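You operate a simulated robot arm through the tools that you are given. There is no shell and no other tool.

The job below is to be done with a simulated robot arm. You get a single attempt, and the scene is never put back.

JOB
Dissolve the sugar in beaker 2 on the stirrer.
Fine: start at 1, then go to 3 and no higher; when it is gone, turn the dial to 0 and put the beaker back; leave the other beaker; spill nothing. Set down upright: what you pick out.

The check looks at the end state, three seconds after you hand in, the way a careful person would. Anything else that was tipped, shoved, dropped, spilled or broken makes it a failure.

ROBOT AND FRAMES
A 6-joint arm with a two-finger parallel gripper, fixed in place. Base frame: the origin is at the foot of the arm, x ahead of it, y to its left, z up; the work surface is at about z = 860. Units: mm, rad, N and s.
With the tool pointing down near the work surface it reaches from about 460 to 860 mm from the base axis. Its first joint turns from -2.007 to 2.007 rad. Payload 4.2 kg.
The tool frame sits at the grasp point between the pads (the TCP): z along the fingers, y along the line on which they close. The tips reach 23 mm beyond it. The gripper opens to 94 mm. The fingers are 38 mm wide and 10 mm thick; the gripper's body (54 by 96 mm) begins 39 mm behind the TCP.
Orientation is that of the tool frame in the base frame, as a unit quaternion [x, y, z, w]. With the fingers straight down and closing along the base's y, the tool's x points along the base's -x, its y along +y and its z along -z.

CONTROLS
- The arm moves only by the tool step_arm. Its argument "motion" is text: rows parted by semicolons, each of 7 numbers parted by spaces: the opening, from 0 (shut) to 1 (fully open), then the shift along the tool's x, y, z in mm, then the turn, a rotation vector about the tool's x, y, z in rad. In form: jaw x y z ax ay az; .... A call has 1 to 20 rows; each row is the pose to reach, as a shift and turn from the pose commanded when the call began, along the tool's axes at that moment. Each row takes 0.2 s and may step no farther than 50 mm and 0.15 rad from the row before; otherwise, or with a gripper value out of range, the whole call is refused. A pose out of reach is approached as far as the arm can. The call stops where the force on the tool passes 40 N (or 10 N more than at its start, if that is more) or the arm is blocked; 0.2 s more then pass. The fingers move at their own pace (about 108 mm/s each) and stop on an object; they squeeze with about 27 N. The grip force told is the motor's: it shows also when the fingers shut on nothing. Time passes only in rows, and 0.2 s behind the last, so rows that repeat a pose let the fingers close. The reply holds the time, the measured pose of the TCP, the force on the tool along the base axes, the opening and the grip force, in the units named above and with some noise, with the torque about the TCP (base axes, N m) and any sound that the robot's microphone picked up.
- Cameras (640 x 400 px; columns grow to the right, rows downward): "scene" is fixed at [217.5, 651.8, 1466.4]; the picture's right is [-0.76, -0.64, 0.00], its down [-0.33, 0.39, -0.86] and it looks along [0.56, -0.66, -0.51] (base axes); focal length 323 px, centre (320, 200). "wrist" rides on the gripper at [86, 16, -75] in the tool frame; the picture's right is [-0.18, 0.98, 0.00], its down [-0.58, -0.11, -0.81] and it looks along [-0.79, -0.15, 0.59] (tool axes); focal length 243 px, centre (320, 200). There is no depth. A picture from a camera that has moved, and an enlarged one, comes with that camera's place and axes in the base frame and with its lens.
- capture(camera): a new picture of that camera. It takes no simulated time.
- slide_trunk(by): slides the trunk up (or, below 0, down) by that many mm; the arm rides with it, the base frame stays. It gives what a move gives, with no picture.
- inspect(camera, box): a new picture of the part [left, top, right, bottom] of that camera's present view, enlarged. It takes no simulated time.
- job_done(): hands the job in; it is judged then, once.

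Places have to be worked out from the pictures, the camera data and where the tool is seen. Open the gripper and draw the arm clear of the work before you hand the job in, unless the task says otherwise.

The tools are called after "Emit:" as name(argument=value, ...) on one line, values as JSON. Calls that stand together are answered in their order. step_arm: Moves the arm, as the interface text tells. Its arguments: {"type":"object","properties":{"motion":{"type":"string"}},"required":["motion"]} The other tools are called the same way: slide_trunk (by) slides the trunk up or down; capture (camera) takes a picture; inspect (camera, box) takes an enlarged picture of a part of a camera's view; job_done () hands the job in.

At the start:

```text
t: 0.0
tool_pos: [489.5, 110.5, 1260.7]
tool_rot: [0.0, 1.0, 0.0, -0.001]
wrist_force: [-0.1, 0.6, 0.4]
wrist_torque: [0.01, -0.01, -0.02]
width: 94.2
gripper_force: 0.0
trunk travel left (down, up): [-800.0, 190.0]
```

scene: 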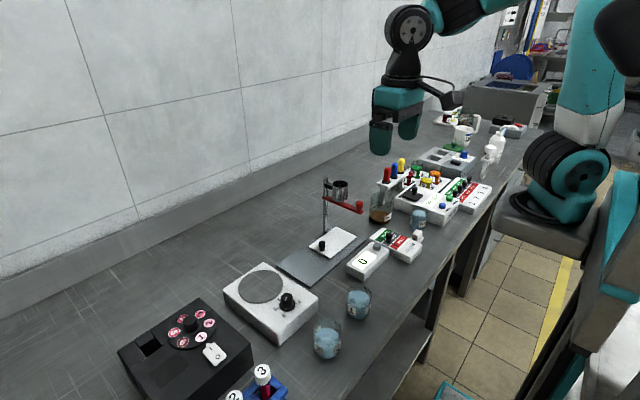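
wrist: 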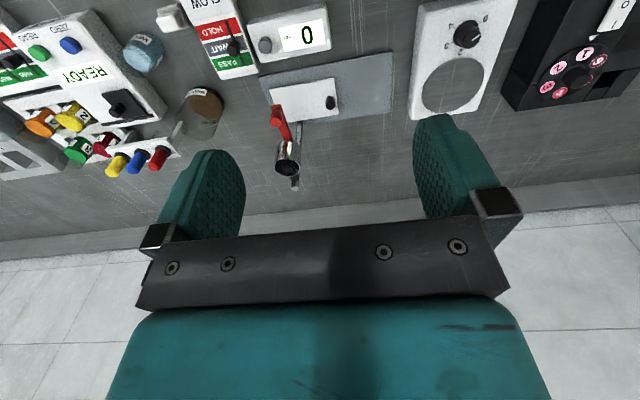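

I'll start by looking closely at the stirrer and the beakers in the scene view.

Emit:
inspect(camera="scene", box=[200, 240, 400, 365])

Emit:
inspect(camera="scene", box=[100, 270, 308, 400])

Emit:
inspect(camera="scene", box=[340, 120, 532, 240])

Emit:
inspect(camera="wrist", box=[340, 0, 640, 188])

```text
3.20 times, centred on (300, 302) of scene
camera zoom: at [217.5, 651.8, 1466.4], right [-0.76, -0.64, 0.0], down [-0.33, 0.39, -0.86], along [0.56, -0.66, -0.51], focal length 1034 px, centre (384, -128)
```

zoom: 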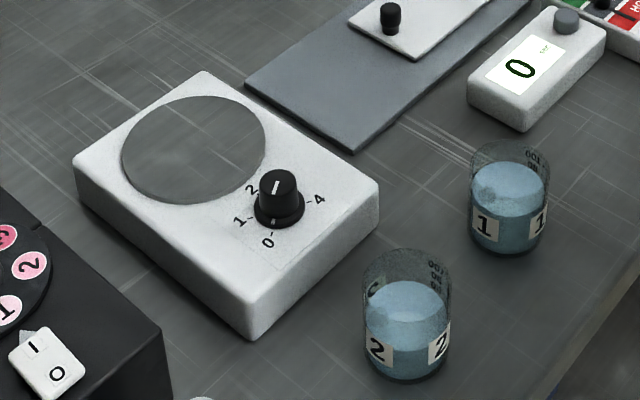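

```text
3.08 times, centred on (204, 335) of scene
camera zoom: at [217.5, 651.8, 1466.4], right [-0.76, -0.64, 0.0], down [-0.33, 0.39, -0.86], along [0.56, -0.66, -0.51], focal length 995 px, centre (677, -215)
```

zoom: 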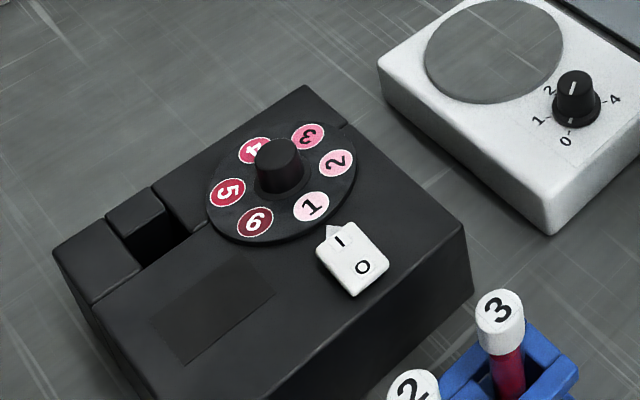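

```text
3.33 times, centred on (436, 180) of scene
camera zoom: at [217.5, 651.8, 1466.4], right [-0.76, -0.64, 0.0], down [-0.33, 0.39, -0.86], along [0.56, -0.66, -0.51], focal length 1078 px, centre (-67, 267)
```

zoom: 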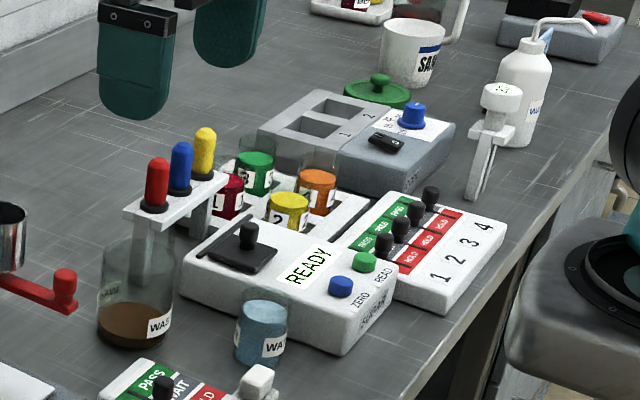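

```text
2.13 times, centred on (490, 94) of wrist
camera zoom: at [403.9, 128.9, 1335.1], right [0.18, 0.98, 0.0], down [0.58, -0.11, 0.81], along [0.79, -0.15, -0.59], focal length 516 px, centre (-42, 426)
```

zoom: 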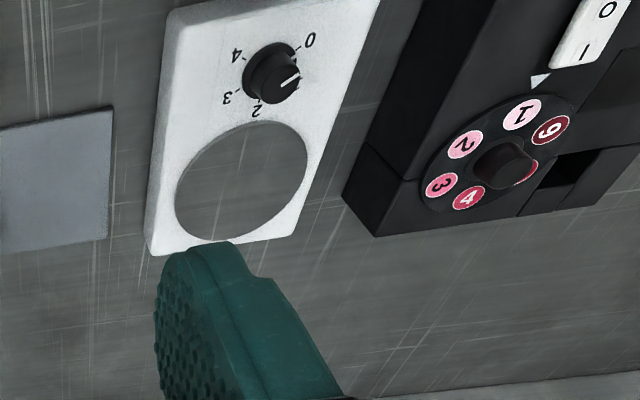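

Dial sits at 0. I judge beaker 2 at about (471, 330), the dial at (581, 332) and the plate at (668, 330), so I'm moving the wrist camera over for a second view at a safe height.

Emit:
step_arm(motion="1 15 37 0 0 0 0; 1 30 74 0 0 0 0; 1 45 111 0 0 0 0; 1 60 148 0 0 0 0; 1 75 185 0 0 0 0; 1 90 220 0 0 0 0; 1 90 220 0 0 0 0")

Emit:
capture(camera="wrist")

Emit:
inspect(camera="wrist", box=[200, 0, 456, 160])

```text
t: 1.6
tool_pos: [400.6, 331.7, 1258.7]
tool_rot: [0.0, 1.0, -0.001, 0.0]
wrist_force: [-0.2, 0.1, 0.3]
wrist_torque: [-0.02, 0.03, 0.0]
width: 94.0
gripper_force: 0.1
trunk travel left (down, up): [-800.0, 190.0]
```

```text
taken
camera wrist: at [314.8, 349.5, 1333.2], right [0.19, 0.98, 0.0], down [0.58, -0.11, 0.81], along [0.79, -0.15, -0.59], focal length 243 px, centre (320, 200)
```

wrist: 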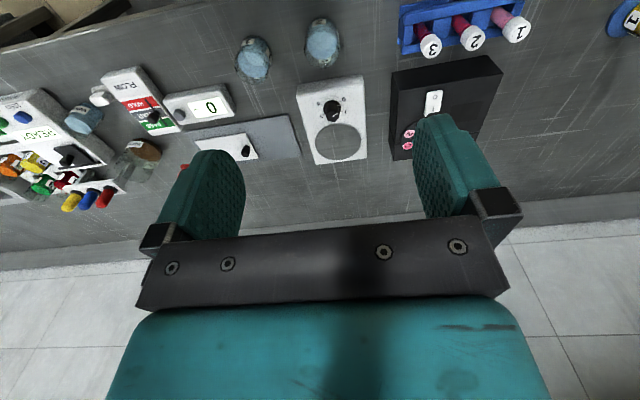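

```text
2.50 times, centred on (328, 80) of wrist
camera zoom: at [314.8, 349.5, 1333.2], right [0.19, 0.98, 0.0], down [0.58, -0.11, 0.81], along [0.79, -0.15, -0.59], focal length 606 px, centre (300, 500)
```

zoom: 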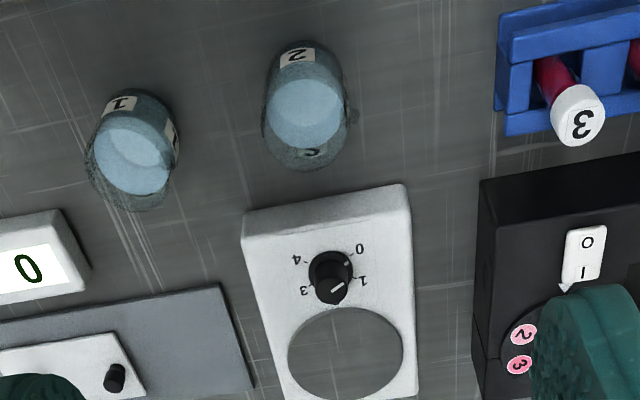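

Nothing is in the way at this height, so I'm descending with the camera between beaker 2 and the stirrer for a closer look at both.

Emit:
step_arm(motion="1 -16 0 46 0 0 0; 1 -32 0 92 0 0 0; 1 -48 0 138 0 0 0; 1 -65 0 185 0 0 0; 1 -65 0 185 0 0 0")

Emit:
capture(camera="wrist")

Emit:
inspect(camera="wrist", box=[240, 60, 440, 185])

Emit:
inspect(camera="scene", box=[260, 275, 324, 315])

```text
t: 2.8
tool_pos: [465.5, 328.0, 1076.4]
tool_rot: [0.0, 1.0, 0.001, 0.0]
wrist_force: [0.0, 0.0, -0.1]
wrist_torque: [-0.02, 0.0, -0.01]
width: 94.0
gripper_force: 0.2
trunk travel left (down, up): [-800.0, 190.0]
```

```text
taken
camera wrist: at [378.8, 346.0, 1151.4], right [0.18, 0.98, 0.0], down [0.58, -0.11, 0.81], along [0.79, -0.15, -0.59], focal length 243 px, centre (320, 200)
```

wrist: 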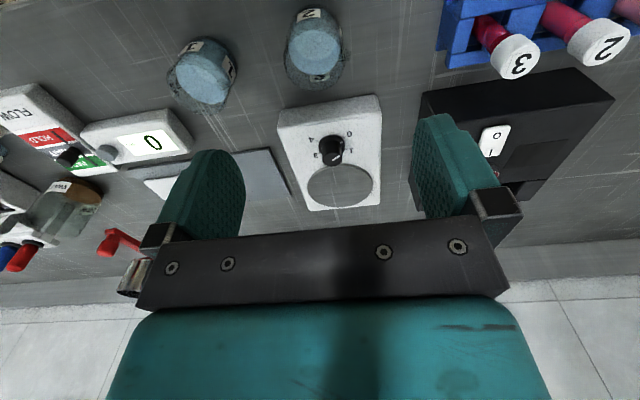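

```text
3.20 times, centred on (340, 122) of wrist
camera zoom: at [378.8, 346.0, 1151.4], right [0.18, 0.98, 0.0], down [0.58, -0.11, 0.81], along [0.79, -0.15, -0.59], focal length 776 px, centre (256, 448)
```

zoom: 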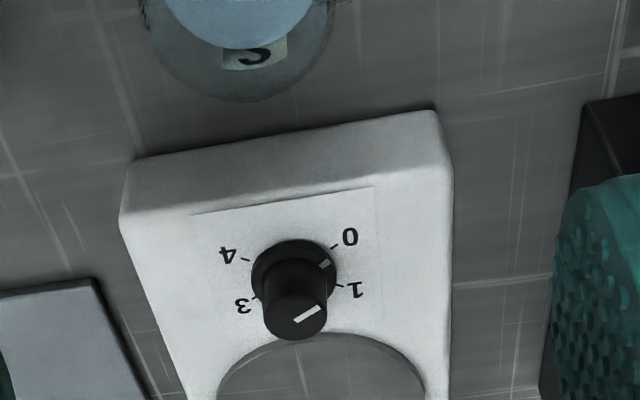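

```text
10.00 times, centred on (292, 295) of scene
camera zoom: at [217.5, 651.8, 1466.4], right [-0.76, -0.64, 0.0], down [-0.33, 0.39, -0.86], along [0.56, -0.66, -0.51], focal length 3232 px, centre (600, -750)
```

zoom: 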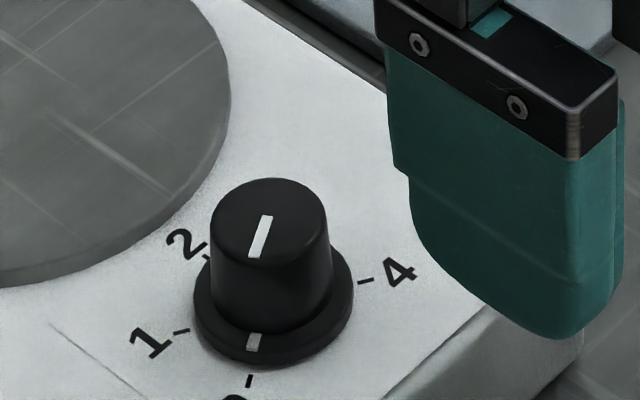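

The dial marks come out 60° apart: 0 at +120°, 1 at +60°, 2 at 0° and 3 at −60° from +x. The knob axis is near (594, 318) with its top at z ≈ 929. Next I need the beaker's rim, spout and contents in detail.

Emit:
inspect(camera="wrist", box=[256, 0, 384, 80])

Emit:
inspect(camera="scene", box=[280, 305, 376, 365])

Emit:
capture(camera="scene")

```text
5.00 times, centred on (320, 40) of wrist
camera zoom: at [378.8, 346.0, 1151.4], right [0.18, 0.98, 0.0], down [0.58, -0.11, 0.81], along [0.79, -0.15, -0.59], focal length 1213 px, centre (320, 1000)
```

zoom: 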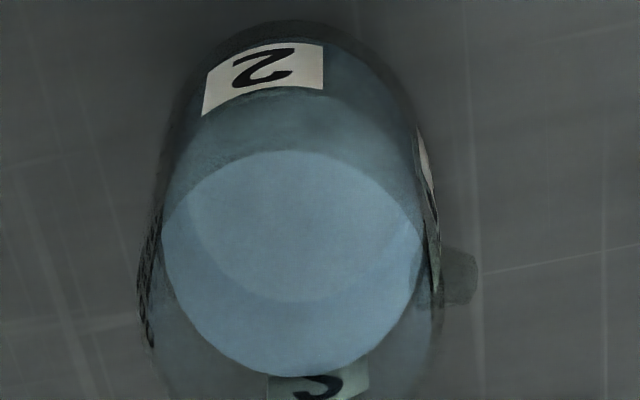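

```text
6.67 times, centred on (328, 335) of scene
camera zoom: at [217.5, 651.8, 1466.4], right [-0.76, -0.64, 0.0], down [-0.33, 0.39, -0.86], along [0.56, -0.66, -0.51], focal length 2155 px, centre (267, -700)
```

zoom: 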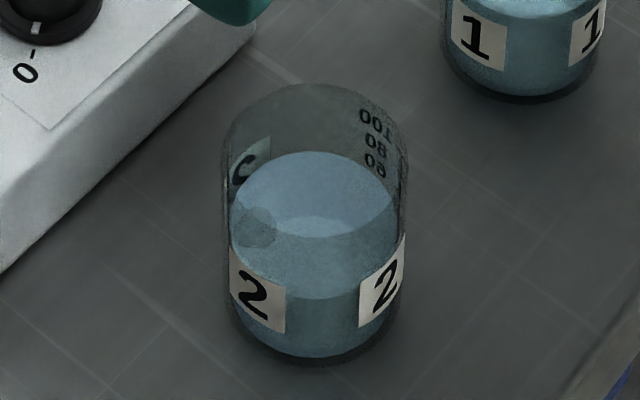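

```text
taken
```

scene: 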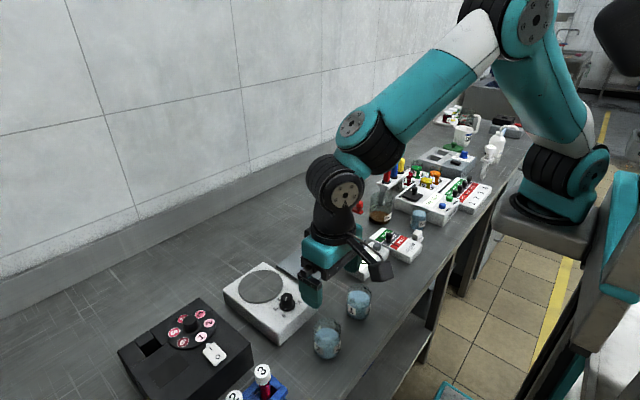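

Beaker 2 reads as about (479, 321), roughly 55 mm across and 66 mm tall, with its spout toward +y, so I'll grip it along x instead. I'll yaw the tool 90° up here (camera to +y) and centre it above the beaker.

Emit:
step_arm(motion="1 -1.5 -1 0 0 0 0.1428; 1 -3 -2 0 0 0 0.2856; 1 -4.5 -3 0 0 0 0.4284; 1 -6 -4 0 0 0 0.5712; 1 -7.5 -5 0 0 0 0.714; 1 -9 -6 0 0 0 0.8568; 1 -10.5 -7 0 0 0 0.9996; 1 -12 -7 0 0 0 1.1424; 1 -13.5 -7 0 0 0 1.2852; 1 -13.5 -7 0 0 0 1.428; 1 -13.5 -7 0 0 0 1.5708; 1 -13.5 -7 0 0 0 1.5708")

Emit:
capture(camera="wrist")

Emit:
capture(camera="scene")

```text
t: 5.4
tool_pos: [479.3, 323.9, 1075.4]
tool_rot: [0.708, 0.706, 0.0, -0.001]
wrist_force: [0.0, 0.7, 0.1]
wrist_torque: [-0.01, -0.02, 0.0]
width: 94.1
gripper_force: 0.0
trunk travel left (down, up): [-800.0, 190.0]
```

```text
taken
camera wrist: at [495.0, 412.2, 1149.8], right [0.98, -0.19, 0.0], down [-0.11, -0.58, 0.81], along [-0.15, -0.79, -0.59], focal length 243 px, centre (320, 200)
```

wrist: 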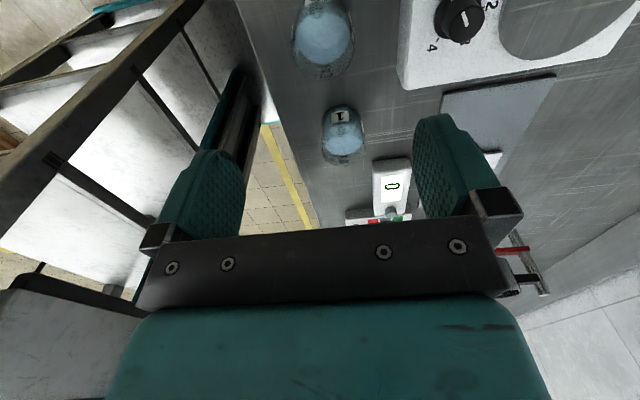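

```text
taken
```

scene: 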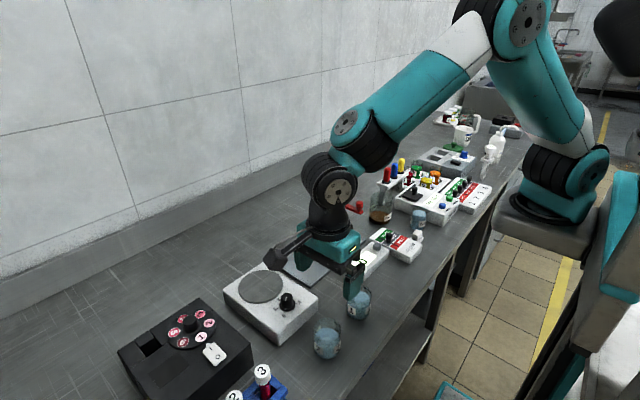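

The yaw worked and the beaker sits near the tool axis in the wrist view; I'll zoom in to measure the offset.

Emit:
inspect(camera="wrist", box=[256, 0, 384, 80])

Emit:
inspect(camera="wrist", box=[380, 0, 580, 125])

```text
5.00 times, centred on (320, 40) of wrist
camera zoom: at [495.0, 412.2, 1149.8], right [0.98, -0.19, 0.0], down [-0.11, -0.58, 0.81], along [-0.15, -0.79, -0.59], focal length 1213 px, centre (320, 1000)
```

zoom: 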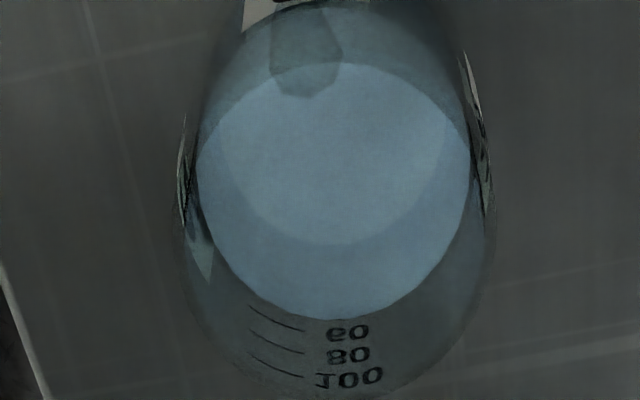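

```text
3.20 times, centred on (480, 62) of wrist
camera zoom: at [495.0, 412.2, 1149.8], right [0.98, -0.19, 0.0], down [-0.11, -0.58, 0.81], along [-0.15, -0.79, -0.59], focal length 776 px, centre (-192, 640)
```

zoom: 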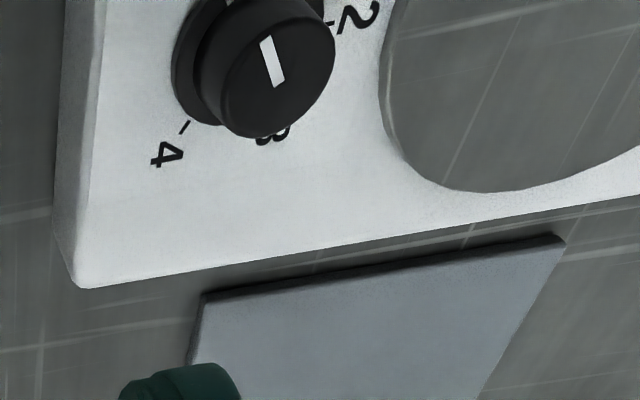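

Liquid and rim are centred about 2.5 mm to +x of the tool axis, so the beaker is at about (481.8, 323.5). I'm shifting 2.4 mm, narrowing the jaws to 75 mm to stay off the stirrer, and lowering to just above the rim to check.

Emit:
step_arm(motion="0.8 0 2.4 0 0 0 0; 0.8 0 2.4 40 0 0 0; 0.8 0 2.4 75 0 0 0; 0.8 0 2.4 105 0 0 0; 0.8 0 2.4 105 0 0 0")

Emit:
capture(camera="wrist")

Emit:
inspect(camera="scene", box=[240, 240, 400, 365])

```text
t: 6.6
tool_pos: [482.5, 324.4, 969.5]
tool_rot: [0.707, 0.707, 0.0, 0.0]
wrist_force: [0.3, 0.5, 0.0]
wrist_torque: [0.03, 0.04, 0.0]
width: 75.4
gripper_force: 0.1
trunk travel left (down, up): [-800.0, 190.0]
```

```text
taken
camera wrist: at [499.4, 413.2, 1044.0], right [0.98, -0.18, 0.0], down [-0.11, -0.58, 0.81], along [-0.15, -0.79, -0.59], focal length 243 px, centre (320, 200)
```

wrist: 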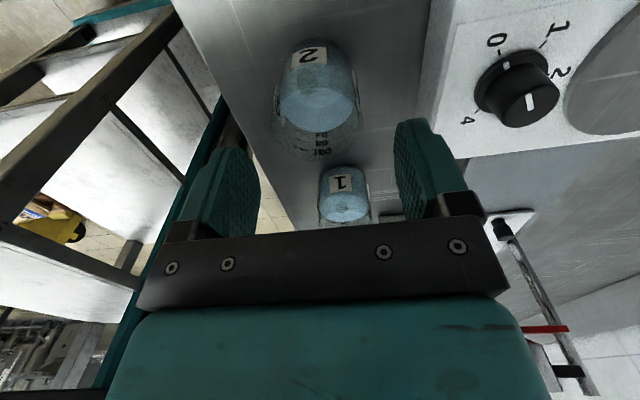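

```text
3.20 times, centred on (320, 302) of scene
camera zoom: at [217.5, 651.8, 1466.4], right [-0.76, -0.64, 0.0], down [-0.33, 0.39, -0.86], along [0.56, -0.66, -0.51], focal length 1034 px, centre (320, -128)
```

zoom: 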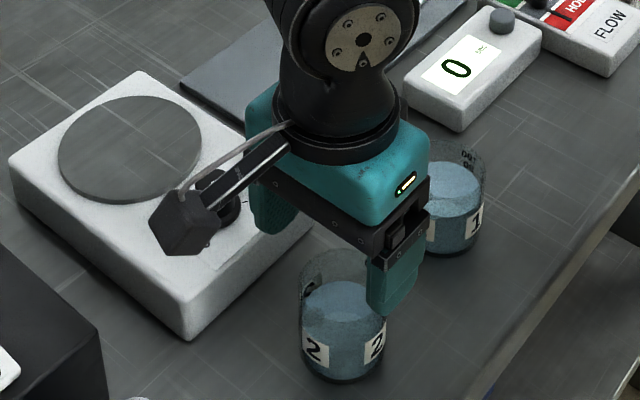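

The tool is just above the rim; zooming in to confirm centring before the jaws go around the glass.

Emit:
inspect(camera="wrist", box=[232, 30, 408, 140])

Emit:
inspect(camera="wrist", box=[232, 100, 408, 210])

```text
3.64 times, centred on (320, 85) of wrist
camera zoom: at [499.4, 413.2, 1044.0], right [0.98, -0.18, 0.0], down [-0.11, -0.58, 0.81], along [-0.15, -0.79, -0.59], focal length 882 px, centre (320, 618)
```

zoom: 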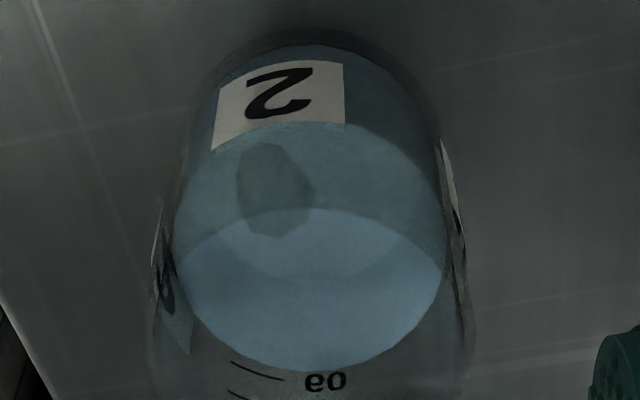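

```text
3.64 times, centred on (320, 155) of wrist
camera zoom: at [499.4, 413.2, 1044.0], right [0.98, -0.18, 0.0], down [-0.11, -0.58, 0.81], along [-0.15, -0.79, -0.59], focal length 882 px, centre (320, 364)
```

zoom: 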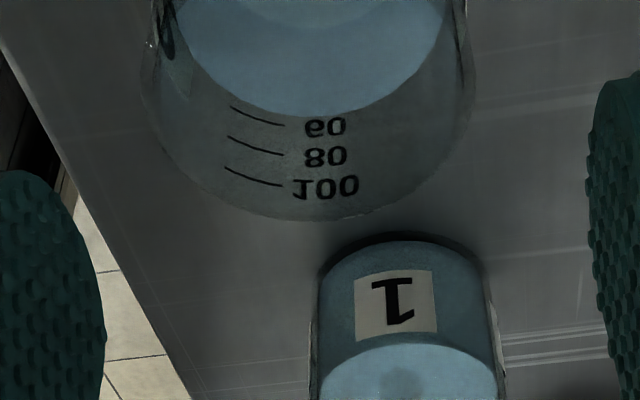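

The glass is about 1.8 mm to −x of the axis, so I correct that and lower in small steps to z ≈ 902, keeping the body clear of the rim, then check before closing.

Emit:
step_arm(motion="0.8 0 -1.8 0 0 0 0; 0.8 0 -1.8 20 0 0 0; 0.8 0 -1.8 40 0 0 0; 0.8 0 -1.8 55 0 0 0; 0.8 0 -1.8 67 0 0 0; 0.8 0 -1.8 67 0 0 0")

Emit:
capture(camera="wrist")

Emit:
inspect(camera="scene", box=[240, 260, 400, 365])

```text
t: 8.0
tool_pos: [480.0, 324.8, 904.4]
tool_rot: [0.708, 0.706, 0.0, 0.0]
wrist_force: [-0.1, 0.3, -1.2]
wrist_torque: [-0.01, 0.01, 0.02]
width: 75.0
gripper_force: 0.1
trunk travel left (down, up): [-800.0, 190.0]
```

```text
taken
camera wrist: at [496.7, 411.9, 978.2], right [0.98, -0.18, 0.0], down [-0.11, -0.58, 0.81], along [-0.15, -0.79, -0.59], focal length 243 px, centre (320, 200)
```

wrist: 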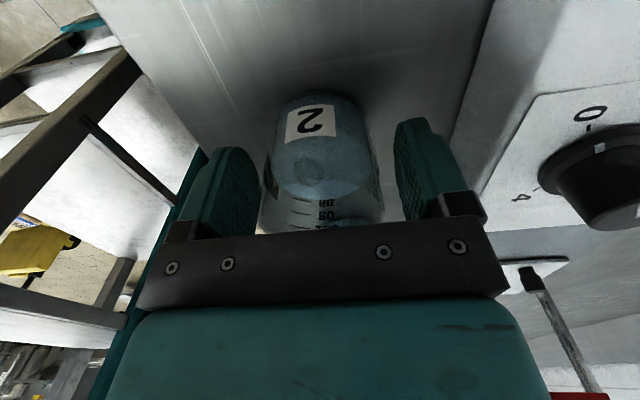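

```text
3.81 times, centred on (320, 312) of scene
camera zoom: at [217.5, 651.8, 1466.4], right [-0.76, -0.64, 0.0], down [-0.33, 0.39, -0.86], along [0.56, -0.66, -0.51], focal length 1231 px, centre (320, -229)
```

zoom: 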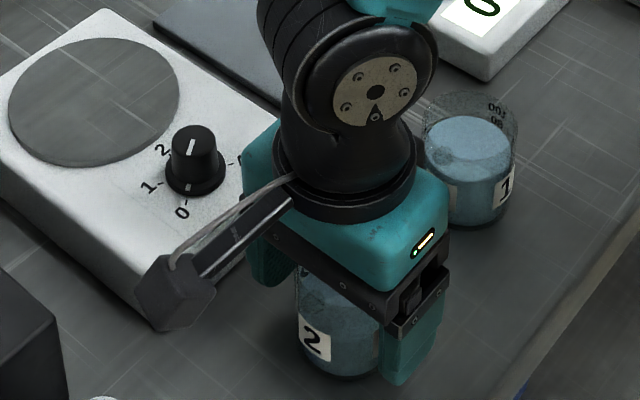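

The jaws straddle the glass evenly and nothing is loaded, so I'm closing on it.

Emit:
step_arm(motion="0.7 0 0 0 0 0 0; 0.6 0 0 0 0 0 0; 0.5 0 0 0 0 0 0; 0.45 0 0 0 0 0 0; 0.4 0 0 0 0 0 0; 0.4 0 0 0 0 0 0")

Emit:
capture(camera="wrist")

```text
t: 9.4
tool_pos: [481.2, 323.6, 903.7]
tool_rot: [0.707, 0.707, 0.0, 0.0]
wrist_force: [0.2, -0.5, 0.1]
wrist_torque: [0.0, -0.01, 0.0]
width: 54.1
gripper_force: 27.1
trunk travel left (down, up): [-800.0, 190.0]
```

```text
taken
camera wrist: at [496.7, 411.9, 978.3], right [0.98, -0.18, 0.0], down [-0.11, -0.58, 0.81], along [-0.15, -0.79, -0.59], focal length 243 px, centre (320, 200)
```

wrist: 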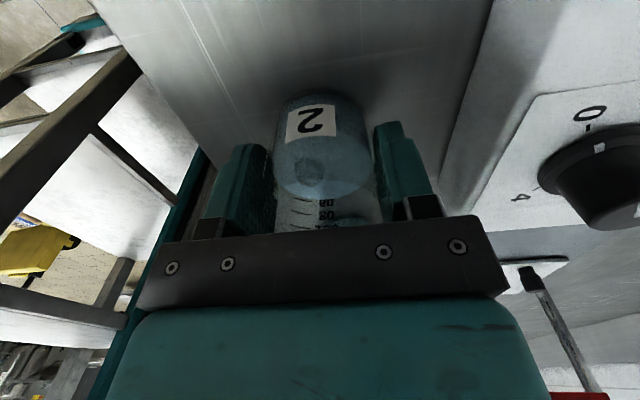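

Glass is held at 54.1 mm wide with 27 N. I'm lifting gently by 90 mm, so its base clears the knob.

Emit:
step_arm(motion="0.4 0 0 -2 0 0 0; 0.4 0 0 -5 0 0 0; 0.4 0 0 -10 0 0 0; 0.4 0 0 -16 0 0 0; 0.4 0 0 -23 0 0 0; 0.4 0 0 -31 0 0 0; 0.4 0 0 -39 0 0 0; 0.4 0 0 -47 0 0 0; 0.4 0 0 -55 0 0 0; 0.4 0 0 -63 0 0 0; 0.4 0 0 -71 0 0 0; 0.4 0 0 -78 0 0 0; 0.4 0 0 -84 0 0 0; 0.4 0 0 -88 0 0 0; 0.4 0 0 -90 0 0 0; 0.4 0 0 -90 0 0 0")

Emit:
capture(camera="wrist")

Emit:
inspect(camera="scene", box=[200, 230, 400, 365])

```text
t: 12.8
tool_pos: [480.5, 325.0, 994.0]
tool_rot: [0.707, 0.707, 0.0, 0.0]
wrist_force: [0.9, 0.7, -1.4]
wrist_torque: [0.03, 0.01, 0.0]
width: 54.1
gripper_force: 27.2
trunk travel left (down, up): [-800.0, 190.0]
```

```text
taken
camera wrist: at [496.0, 413.2, 1068.0], right [0.98, -0.18, 0.0], down [-0.11, -0.58, 0.81], along [-0.15, -0.79, -0.59], focal length 243 px, centre (320, 200)
```

wrist: 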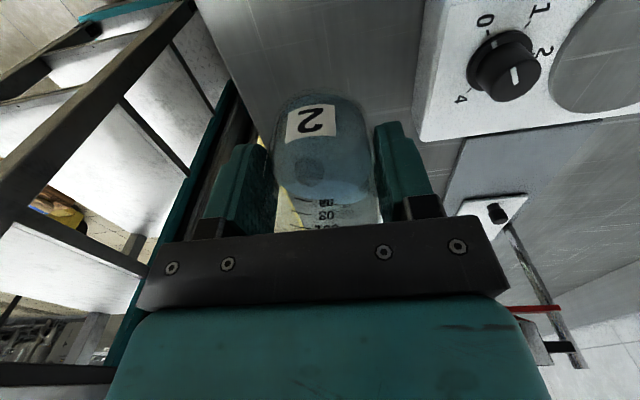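

```text
2.96 times, centred on (300, 298) of scene
camera zoom: at [217.5, 651.8, 1466.4], right [-0.76, -0.64, 0.0], down [-0.33, 0.39, -0.86], along [0.56, -0.66, -0.51], focal length 958 px, centre (379, -89)
```

zoom: 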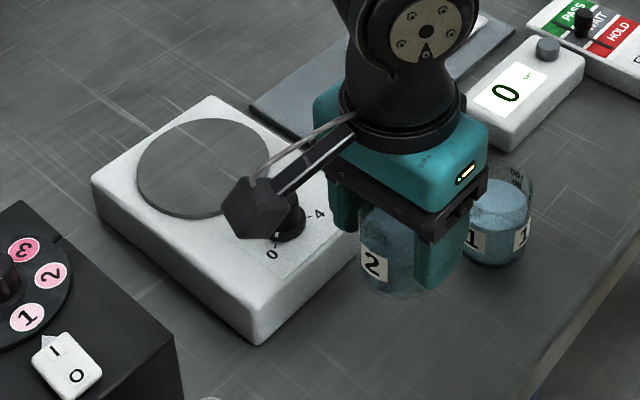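

Lift is clean with the beaker level, its base at about z 950, above the knob. Carrying it slowly +x over the plate centre, which I put at about (680, 321).

Emit:
step_arm(motion="0.4 0 2 0 0 0 0; 0.4 0 6 0 0 0 0; 0.4 0 12 0 0 0 0; 0.4 -1 20 0 0 0 0; 0.4 -1 30 0 0 0 0; 0.4 -1 41 0 0 0 0; 0.4 -1 53 0 0 0 0; 0.4 -2 65 0 0 0 0; 0.4 -2 77 0 0 0 0; 0.4 -2 89 0 0 0 0; 0.4 -2 101 0 0 0 0; 0.4 -3 113 0 0 0 0; 0.4 -3 125 0 0 0 0; 0.4 -3 137 0 0 0 0; 0.4 -3 149 0 0 0 0; 0.4 -3 161 0 0 0 0; 0.4 -3 172 0 0 0 0; 0.4 -3 182 0 0 0 0; 0.4 -3 190 0 0 0 0; 0.4 -3 195 0 0 0 0")

Emit:
step_arm(motion="0.4 0 3 0 0 0 0; 0.4 0 5 0 0 0 0; 0.4 0 5 0 0 0 0; 0.4 0 5 0 0 0 0")

Emit:
capture(camera="wrist")

Emit:
inspect(camera="scene", box=[180, 210, 380, 345])

```text
t: 17.0
tool_pos: [673.8, 322.1, 993.0]
tool_rot: [0.708, 0.707, 0.0, 0.0]
wrist_force: [-0.4, -0.1, -1.2]
wrist_torque: [0.02, -0.02, -0.02]
width: 54.1
gripper_force: 27.0
trunk travel left (down, up): [-800.0, 190.0]
```

```text
t: 18.0
tool_pos: [678.6, 321.3, 994.8]
tool_rot: [0.707, 0.707, 0.0, 0.0]
wrist_force: [0.3, 0.1, -2.2]
wrist_torque: [0.0, -0.02, -0.02]
width: 54.2
gripper_force: 26.8
trunk travel left (down, up): [-800.0, 190.0]
```

```text
taken
camera wrist: at [695.3, 409.4, 1068.0], right [0.98, -0.18, 0.0], down [-0.11, -0.58, 0.81], along [-0.15, -0.79, -0.59], focal length 243 px, centre (320, 200)
```

wrist: 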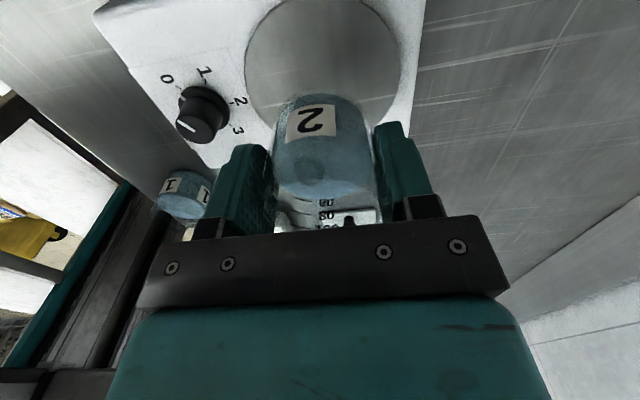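

```text
2.96 times, centred on (280, 278) of scene
camera zoom: at [217.5, 651.8, 1466.4], right [-0.76, -0.64, 0.0], down [-0.33, 0.39, -0.86], along [0.56, -0.66, -0.51], focal length 958 px, centre (438, -30)
```

zoom: 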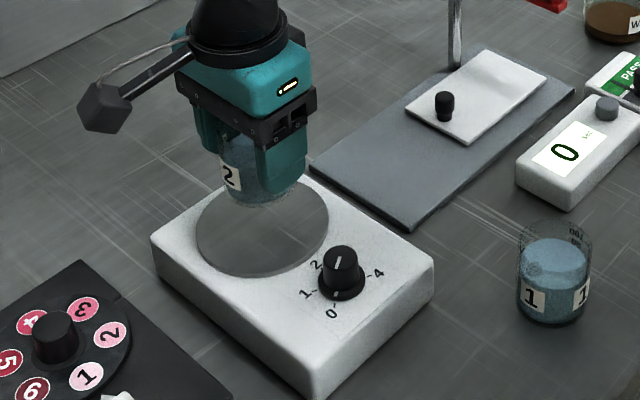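

Plate and beaker line up to within a couple of mm. I'm lowering to about 7 mm above the expected contact height, then creeping.

Emit:
step_arm(motion="0.4 0 1 2 0 0 0; 0.4 0 1 6 0 0 0; 0.4 0 1 11 0 0 0; 0.4 0 1 17 0 0 0; 0.4 0 1 23 0 0 0; 0.4 0 1 29 0 0 0; 0.4 0 1 33 0 0 0; 0.4 0 1 36 0 0 0; 0.4 0 1 37 0 0 0; 0.4 0 1 37 0 0 0")

Emit:
inspect(camera="scene", box=[212, 240, 308, 300])

Emit:
capture(camera="wrist")

```text
t: 20.2
tool_pos: [679.8, 320.3, 957.9]
tool_rot: [0.707, 0.707, 0.0, 0.0]
wrist_force: [0.4, 0.6, -0.7]
wrist_torque: [0.03, 0.0, -0.02]
width: 54.2
gripper_force: 27.3
trunk travel left (down, up): [-800.0, 190.0]
```

```text
6.67 times, centred on (260, 270) of scene
camera zoom: at [217.5, 651.8, 1466.4], right [-0.76, -0.64, 0.0], down [-0.33, 0.39, -0.86], along [0.56, -0.66, -0.51], focal length 2155 px, centre (720, -267)
```

zoom: 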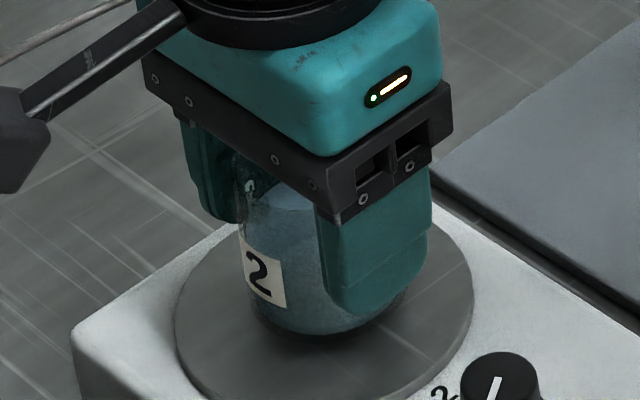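

```text
taken
camera wrist: at [696.9, 408.6, 1031.4], right [0.98, -0.18, 0.0], down [-0.11, -0.58, 0.81], along [-0.15, -0.79, -0.59], focal length 243 px, centre (320, 200)
```

wrist: 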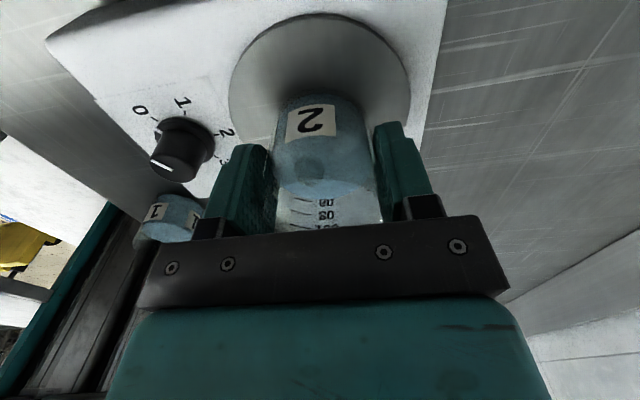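

The beaker is centred over the plate in both views, about 8 mm above it. Creeping down now and watching the force.

Emit:
step_arm(motion="0.4 0 0 1 0 0 0; 0.4 0 0 2 0 0 0; 0.4 0 0 3 0 0 0; 0.4 0 0 4 0 0 0; 0.4 0 0 5 0 0 0; 0.4 0 0 6 0 0 0; 0.4 0 0 6 0 0 0")

Emit:
inspect(camera="scene", box=[212, 240, 308, 300])

```text
t: 21.8
tool_pos: [679.7, 321.4, 953.4]
tool_rot: [0.708, 0.707, 0.002, 0.0]
wrist_force: [4.0, -2.8, 20.2]
wrist_torque: [0.02, 0.23, -0.01]
width: 54.4
gripper_force: 26.6
trunk travel left (down, up): [-800.0, 190.0]
```

```text
6.67 times, centred on (260, 270) of scene
camera zoom: at [217.5, 651.8, 1466.4], right [-0.76, -0.64, 0.0], down [-0.33, 0.39, -0.86], along [0.56, -0.66, -0.51], focal length 2155 px, centre (720, -267)
```

zoom: 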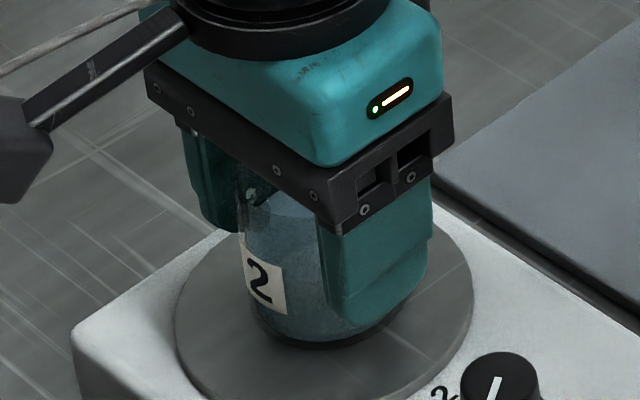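

Contact is at z ≈ 953.5 with about 20 N of press. I'm easing up to relax it before opening.

Emit:
step_arm(motion="0.4 0 0 -1 0 0 0; 0.4 0 0 -1.5 0 0 0; 0.4 0 0 -1.5 0 0 0; 0.4 0 0 -1.5 0 0 0")

```text
t: 22.8
tool_pos: [679.5, 320.2, 951.3]
tool_rot: [0.707, 0.707, 0.001, 0.0]
wrist_force: [3.7, 4.2, 12.2]
wrist_torque: [0.41, -0.03, -0.08]
width: 54.2
gripper_force: 27.0
trunk travel left (down, up): [-800.0, 190.0]
```

Still 12 N, so easing another 2 mm.

Emit:
step_arm(motion="0.4 0 0 -1 0 0 0; 0.4 0 0 -1.7 0 0 0; 0.4 0 0 -1.7 0 0 0; 0.4 0 0 -1.7 0 0 0")

Emit:
inspect(camera="scene", box=[212, 240, 308, 300])

Emit:
capture(camera="wrist")

```text
t: 23.8
tool_pos: [681.0, 320.0, 952.6]
tool_rot: [0.708, 0.706, -0.002, 0.001]
wrist_force: [-0.3, 0.3, -1.2]
wrist_torque: [0.02, 0.02, -0.02]
width: 54.4
gripper_force: 26.9
trunk travel left (down, up): [-800.0, 190.0]
```

```text
6.67 times, centred on (260, 270) of scene
camera zoom: at [217.5, 651.8, 1466.4], right [-0.76, -0.64, 0.0], down [-0.33, 0.39, -0.86], along [0.56, -0.66, -0.51], focal length 2155 px, centre (720, -267)
```

zoom: 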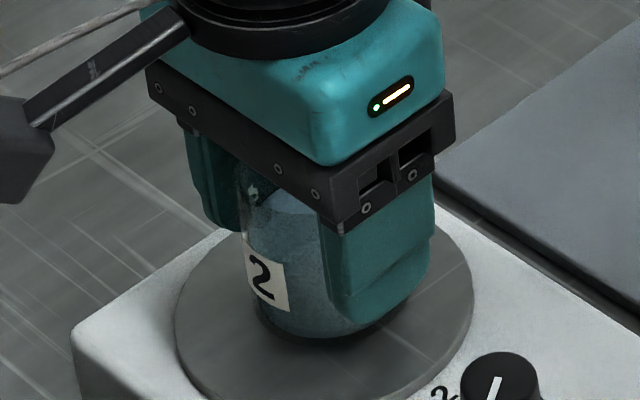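

```text
taken
camera wrist: at [696.7, 408.1, 1027.2], right [0.98, -0.19, 0.0], down [-0.11, -0.58, 0.81], along [-0.15, -0.79, -0.59], focal length 243 px, centre (320, 200)
```

wrist: 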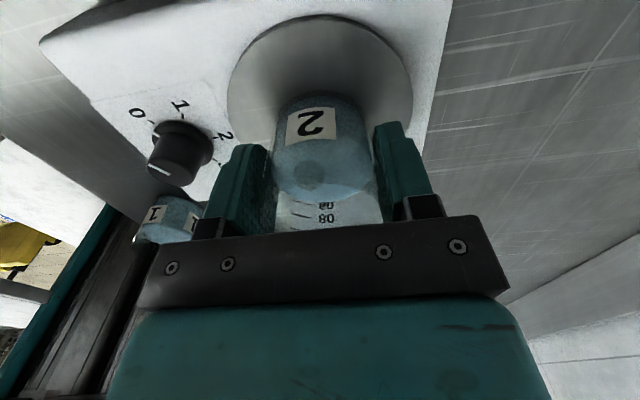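

Free of load now, and perhaps a hair above the plate. I'll lower 0.8 mm so it's just touching.

Emit:
step_arm(motion="0.4 0 0 0.4 0 0 0; 0.4 0 0 0.8 0 0 0; 0.4 0 0 0.8 0 0 0; 0.4 0 0 0.8 0 0 0")

```text
t: 24.8
tool_pos: [680.2, 321.2, 952.7]
tool_rot: [0.707, 0.707, 0.0, -0.001]
wrist_force: [0.4, -0.2, -1.0]
wrist_torque: [0.01, 0.02, -0.03]
width: 54.0
gripper_force: 26.9
trunk travel left (down, up): [-800.0, 190.0]
```

Still no contact, so down another 0.7 mm.

Emit:
step_arm(motion="0.4 0 0 0.35 0 0 0; 0.4 0 0 0.7 0 0 0; 0.4 0 0 0.7 0 0 0; 0.4 0 0 0.7 0 0 0")

```text
t: 25.8
tool_pos: [680.3, 320.4, 954.2]
tool_rot: [0.707, 0.707, 0.0, 0.0]
wrist_force: [-0.1, 0.5, -1.4]
wrist_torque: [-0.02, 0.02, -0.03]
width: 54.5
gripper_force: 26.6
trunk travel left (down, up): [-800.0, 190.0]
```

No contact yet at this height; continuing down in small steps.

Emit:
step_arm(motion="0.4 0 0 0.35 0 0 0; 0.4 0 0 0.7 0 0 0; 0.4 0 0 0.7 0 0 0; 0.4 0 0 0.7 0 0 0")

Emit:
inspect(camera="scene", box=[236, 260, 284, 290])

```text
t: 26.8
tool_pos: [680.2, 320.0, 952.2]
tool_rot: [0.708, 0.706, -0.001, 0.0]
wrist_force: [1.6, -0.7, 1.3]
wrist_torque: [0.03, -0.02, -0.02]
width: 54.0
gripper_force: 26.8
trunk travel left (down, up): [-800.0, 190.0]
```

```text
13.33 times, centred on (260, 275) of scene
camera zoom: at [217.5, 651.8, 1466.4], right [-0.76, -0.64, 0.0], down [-0.33, 0.39, -0.86], along [0.56, -0.66, -0.51], focal length 4310 px, centre (1120, -800)
```

zoom: 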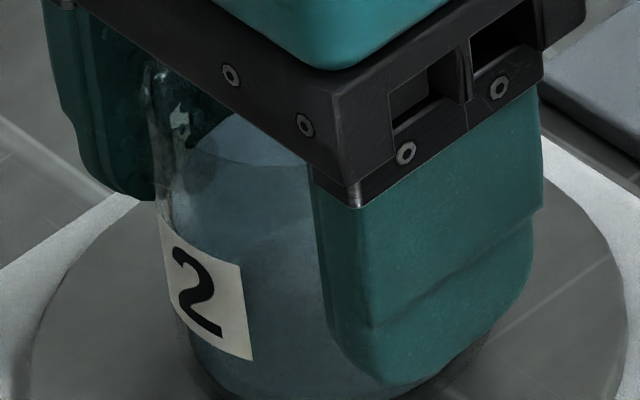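

Force has changed by about +2.5 N, which is light contact. I'm opening slowly to 70 mm, staying clear of the knob.

Emit:
step_arm(motion="0.58 0 0 0 0 0 0; 0.6 0 0 0 0 0 0; 0.64 0 0 0 0 0 0; 0.7 0 0 0 0 0 0; 0.75 0 0 0 0 0 0; 0.75 0 0 0 0 0 0")

Emit:
capture(camera="wrist")

Emit:
inspect(camera="scene", box=[212, 240, 308, 300])

```text
t: 28.2
tool_pos: [680.7, 319.5, 951.6]
tool_rot: [0.707, 0.707, 0.0, 0.0]
wrist_force: [0.3, 0.6, -0.6]
wrist_torque: [0.0, -0.01, -0.02]
width: 70.5
gripper_force: 0.0
trunk travel left (down, up): [-800.0, 190.0]
```

```text
taken
camera wrist: at [697.3, 408.7, 1026.2], right [0.98, -0.18, 0.0], down [-0.11, -0.58, 0.81], along [-0.15, -0.79, -0.59], focal length 243 px, centre (320, 200)
```

wrist: 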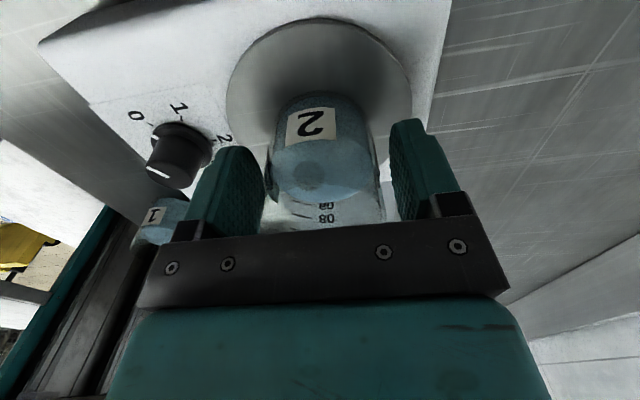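

```text
6.67 times, centred on (260, 270) of scene
camera zoom: at [217.5, 651.8, 1466.4], right [-0.76, -0.64, 0.0], down [-0.33, 0.39, -0.86], along [0.56, -0.66, -0.51], focal length 2155 px, centre (720, -267)
```

zoom: 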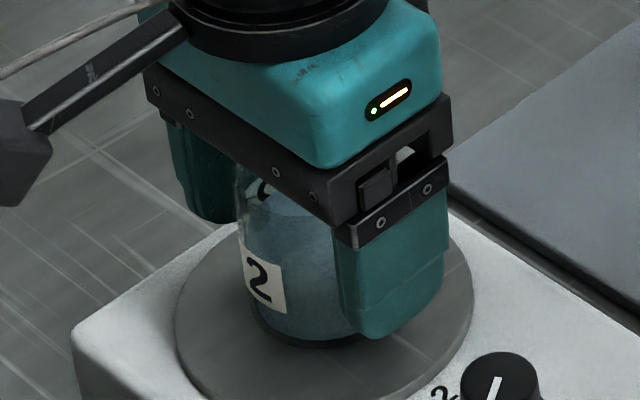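

Beaker 2 is released and standing upright on the plate, so I'm rising straight up well clear.

Emit:
step_arm(motion="0.75 0 0 -5 0 0 0; 0.75 0 0 -20 0 0 0; 0.75 0 0 -45 0 0 0; 0.75 0 0 -75 0 0 0; 0.75 0 0 -105 0 0 0; 0.75 0 0 -130 0 0 0; 0.75 0 0 -130 0 0 0")

Emit:
capture(camera="wrist")

Emit:
inspect(camera="scene", box=[212, 240, 324, 310])

```text
t: 29.8
tool_pos: [683.1, 320.3, 1080.5]
tool_rot: [0.707, 0.707, 0.001, 0.0]
wrist_force: [-0.4, -1.1, 0.0]
wrist_torque: [-0.02, 0.01, -0.04]
width: 70.3
gripper_force: 0.1
trunk travel left (down, up): [-800.0, 190.0]
```

```text
taken
camera wrist: at [699.4, 409.4, 1153.8], right [0.98, -0.18, 0.0], down [-0.11, -0.58, 0.81], along [-0.15, -0.79, -0.59], focal length 243 px, centre (320, 200)
```

wrist: 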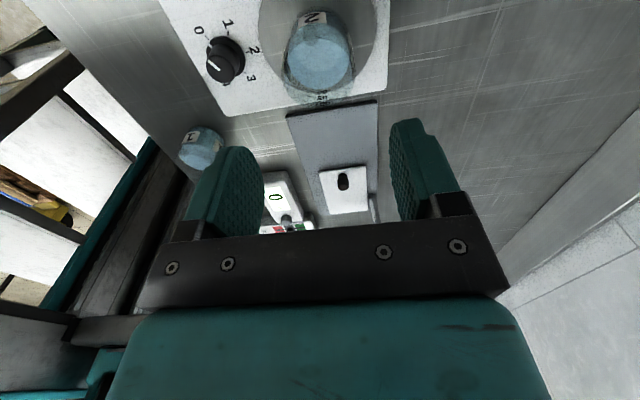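

```text
5.71 times, centred on (268, 275) of scene
camera zoom: at [217.5, 651.8, 1466.4], right [-0.76, -0.64, 0.0], down [-0.33, 0.39, -0.86], along [0.56, -0.66, -0.51], focal length 1847 px, centre (617, -229)
```

zoom: 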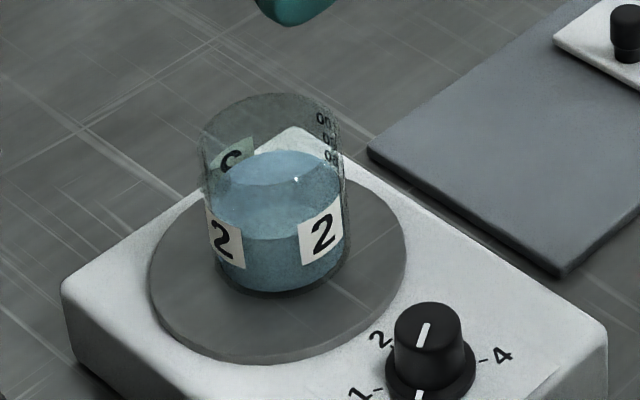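

The glass is standing and clear. It might be a little off the plate's centre, so I'm checking that in the wrist view.

Emit:
inspect(camera="wrist", box=[160, 0, 400, 150])

Emit:
inspect(camera="scene", box=[228, 250, 292, 310])

```text
2.67 times, centred on (280, 75) of wrist
camera zoom: at [699.4, 409.4, 1153.8], right [0.98, -0.18, 0.0], down [-0.11, -0.58, 0.81], along [-0.15, -0.79, -0.59], focal length 647 px, centre (427, 533)
```

zoom: 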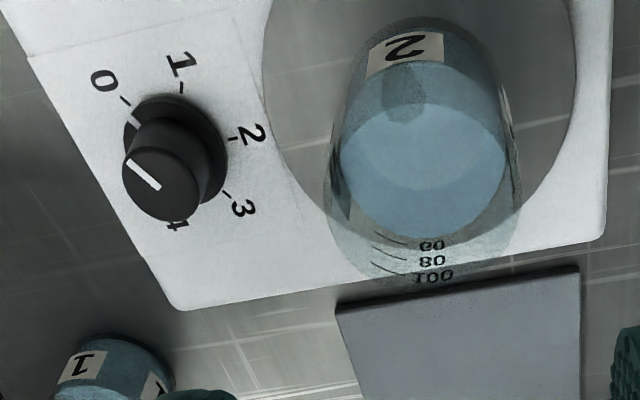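

```text
6.67 times, centred on (260, 280) of scene
camera zoom: at [217.5, 651.8, 1466.4], right [-0.76, -0.64, 0.0], down [-0.33, 0.39, -0.86], along [0.56, -0.66, -0.51], focal length 2155 px, centre (720, -333)
```

zoom: 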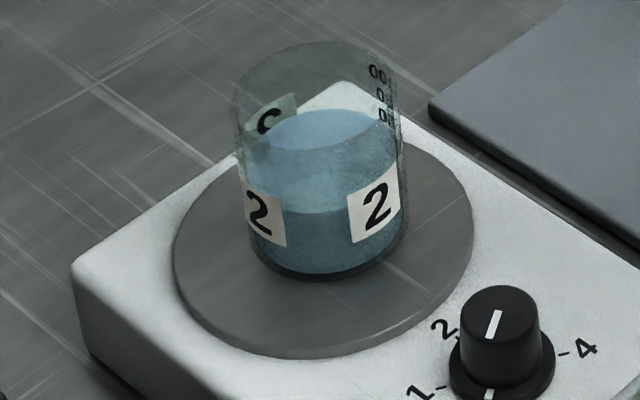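

The beaker sits within a few mm of the plate centre, which is good. Now I yaw back through nominal to put the camera on the −y side while moving above the knob, so one grip covers dial 0 → 3 (−180°).

Emit:
step_arm(motion="0.5 0 -8 0 0 0 -0.1428; 0.5 0 -16 0 0 0 -0.2856; 0.5 0 -24 0 0 0 -0.4284; 0.5 0 -32 0 0 0 -0.5712; 0.5 0 -40 0 0 0 -0.714; 0.5 0 -48 0 0 0 -0.8568; 0.5 0 -56 0 0 0 -0.9996; 0.5 0 -64 0 0 0 -1.1424; 0.5 0 -72 0 0 0 -1.2852; 0.5 0 -80 0 0 0 -1.428; 0.5 0 -88 0 0 0 -1.5708; 0.5 0 -88 0 0 0 -1.5708")

Emit:
capture(camera="wrist")

Emit:
inspect(camera="wrist", box=[256, 0, 384, 80])

```text
t: 32.4
tool_pos: [591.0, 321.8, 1082.2]
tool_rot: [-0.001, 1.0, 0.0, -0.001]
wrist_force: [-0.5, 0.6, -0.1]
wrist_torque: [-0.01, -0.02, -0.01]
width: 47.0
gripper_force: 0.1
trunk travel left (down, up): [-800.0, 190.0]
```

```text
taken
camera wrist: at [504.3, 339.4, 1155.7], right [0.18, 0.98, 0.0], down [0.58, -0.11, 0.81], along [0.79, -0.15, -0.59], focal length 243 px, centre (320, 200)
```

wrist: 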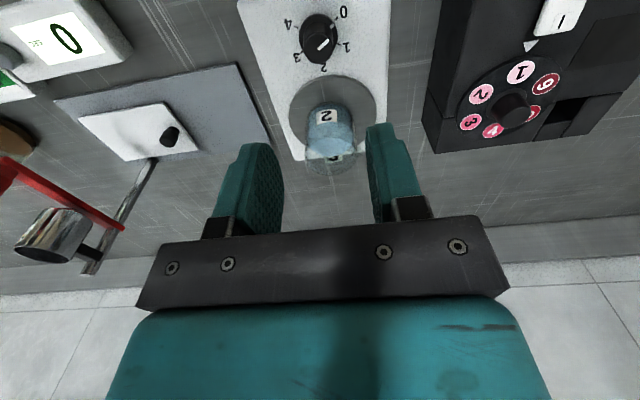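

```text
5.00 times, centred on (320, 40) of wrist
camera zoom: at [504.3, 339.4, 1155.7], right [0.18, 0.98, 0.0], down [0.58, -0.11, 0.81], along [0.79, -0.15, -0.59], focal length 1213 px, centre (320, 1000)
```

zoom: 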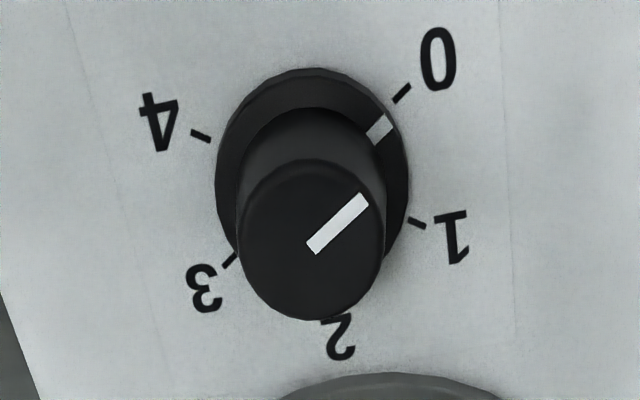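

Very clear view: the knob axis is about (594, 319.7), some 3 mm +x and 2 mm −y of the tool. I'll finish the yaw to put the camera at −y with that correction, then measure again.

Emit:
step_arm(motion="0.5 -1 -1 0 0 0 -0.1428; 0.5 -2 -2 0 0 0 -0.2856; 0.5 -3 -2 0 0 0 -0.4284; 0.5 -3 -2 0 0 0 -0.5712; 0.5 -3 -2 0 0 0 -0.714; 0.5 -3 -2 0 0 0 -0.8568; 0.5 -3 -2 0 0 0 -0.9996; 0.5 -3 -2 0 0 0 -1.1424; 0.5 -3 -2 0 0 0 -1.2852; 0.5 -3 -2 0 0 0 -1.428; 0.5 -3 -2 0 0 0 -1.5708; 0.5 -3 -2 0 0 0 -1.5708")

Emit:
capture(camera="wrist")

Emit:
inspect(camera="wrist", box=[256, 0, 384, 80])

```text
t: 35.0
tool_pos: [594.7, 318.9, 1082.0]
tool_rot: [0.707, -0.707, 0.0, 0.0]
wrist_force: [-0.4, 0.4, 1.4]
wrist_torque: [-0.01, 0.0, 0.03]
width: 47.0
gripper_force: 0.1
trunk travel left (down, up): [-800.0, 190.0]
```

```text
taken
camera wrist: at [579.1, 233.4, 1156.1], right [-0.98, 0.18, 0.0], down [0.11, 0.58, 0.81], along [0.15, 0.79, -0.59], focal length 243 px, centre (320, 200)
```

wrist: 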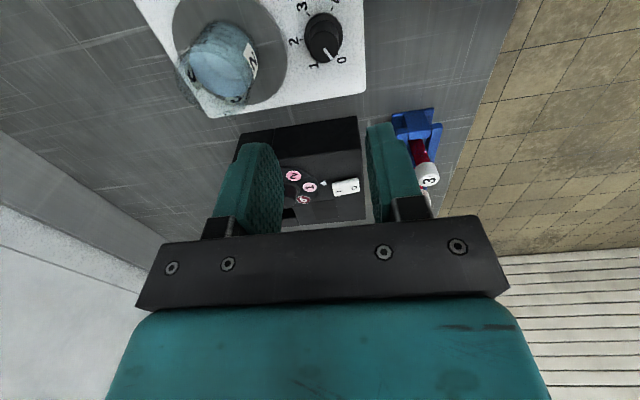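

```text
5.00 times, centred on (320, 40) of wrist
camera zoom: at [579.1, 233.4, 1156.1], right [-0.98, 0.18, 0.0], down [0.11, 0.58, 0.81], along [0.15, 0.79, -0.59], focal length 1213 px, centre (320, 1000)
```

zoom: 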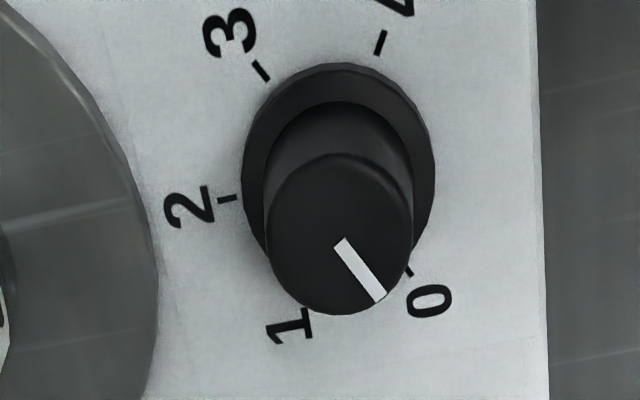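

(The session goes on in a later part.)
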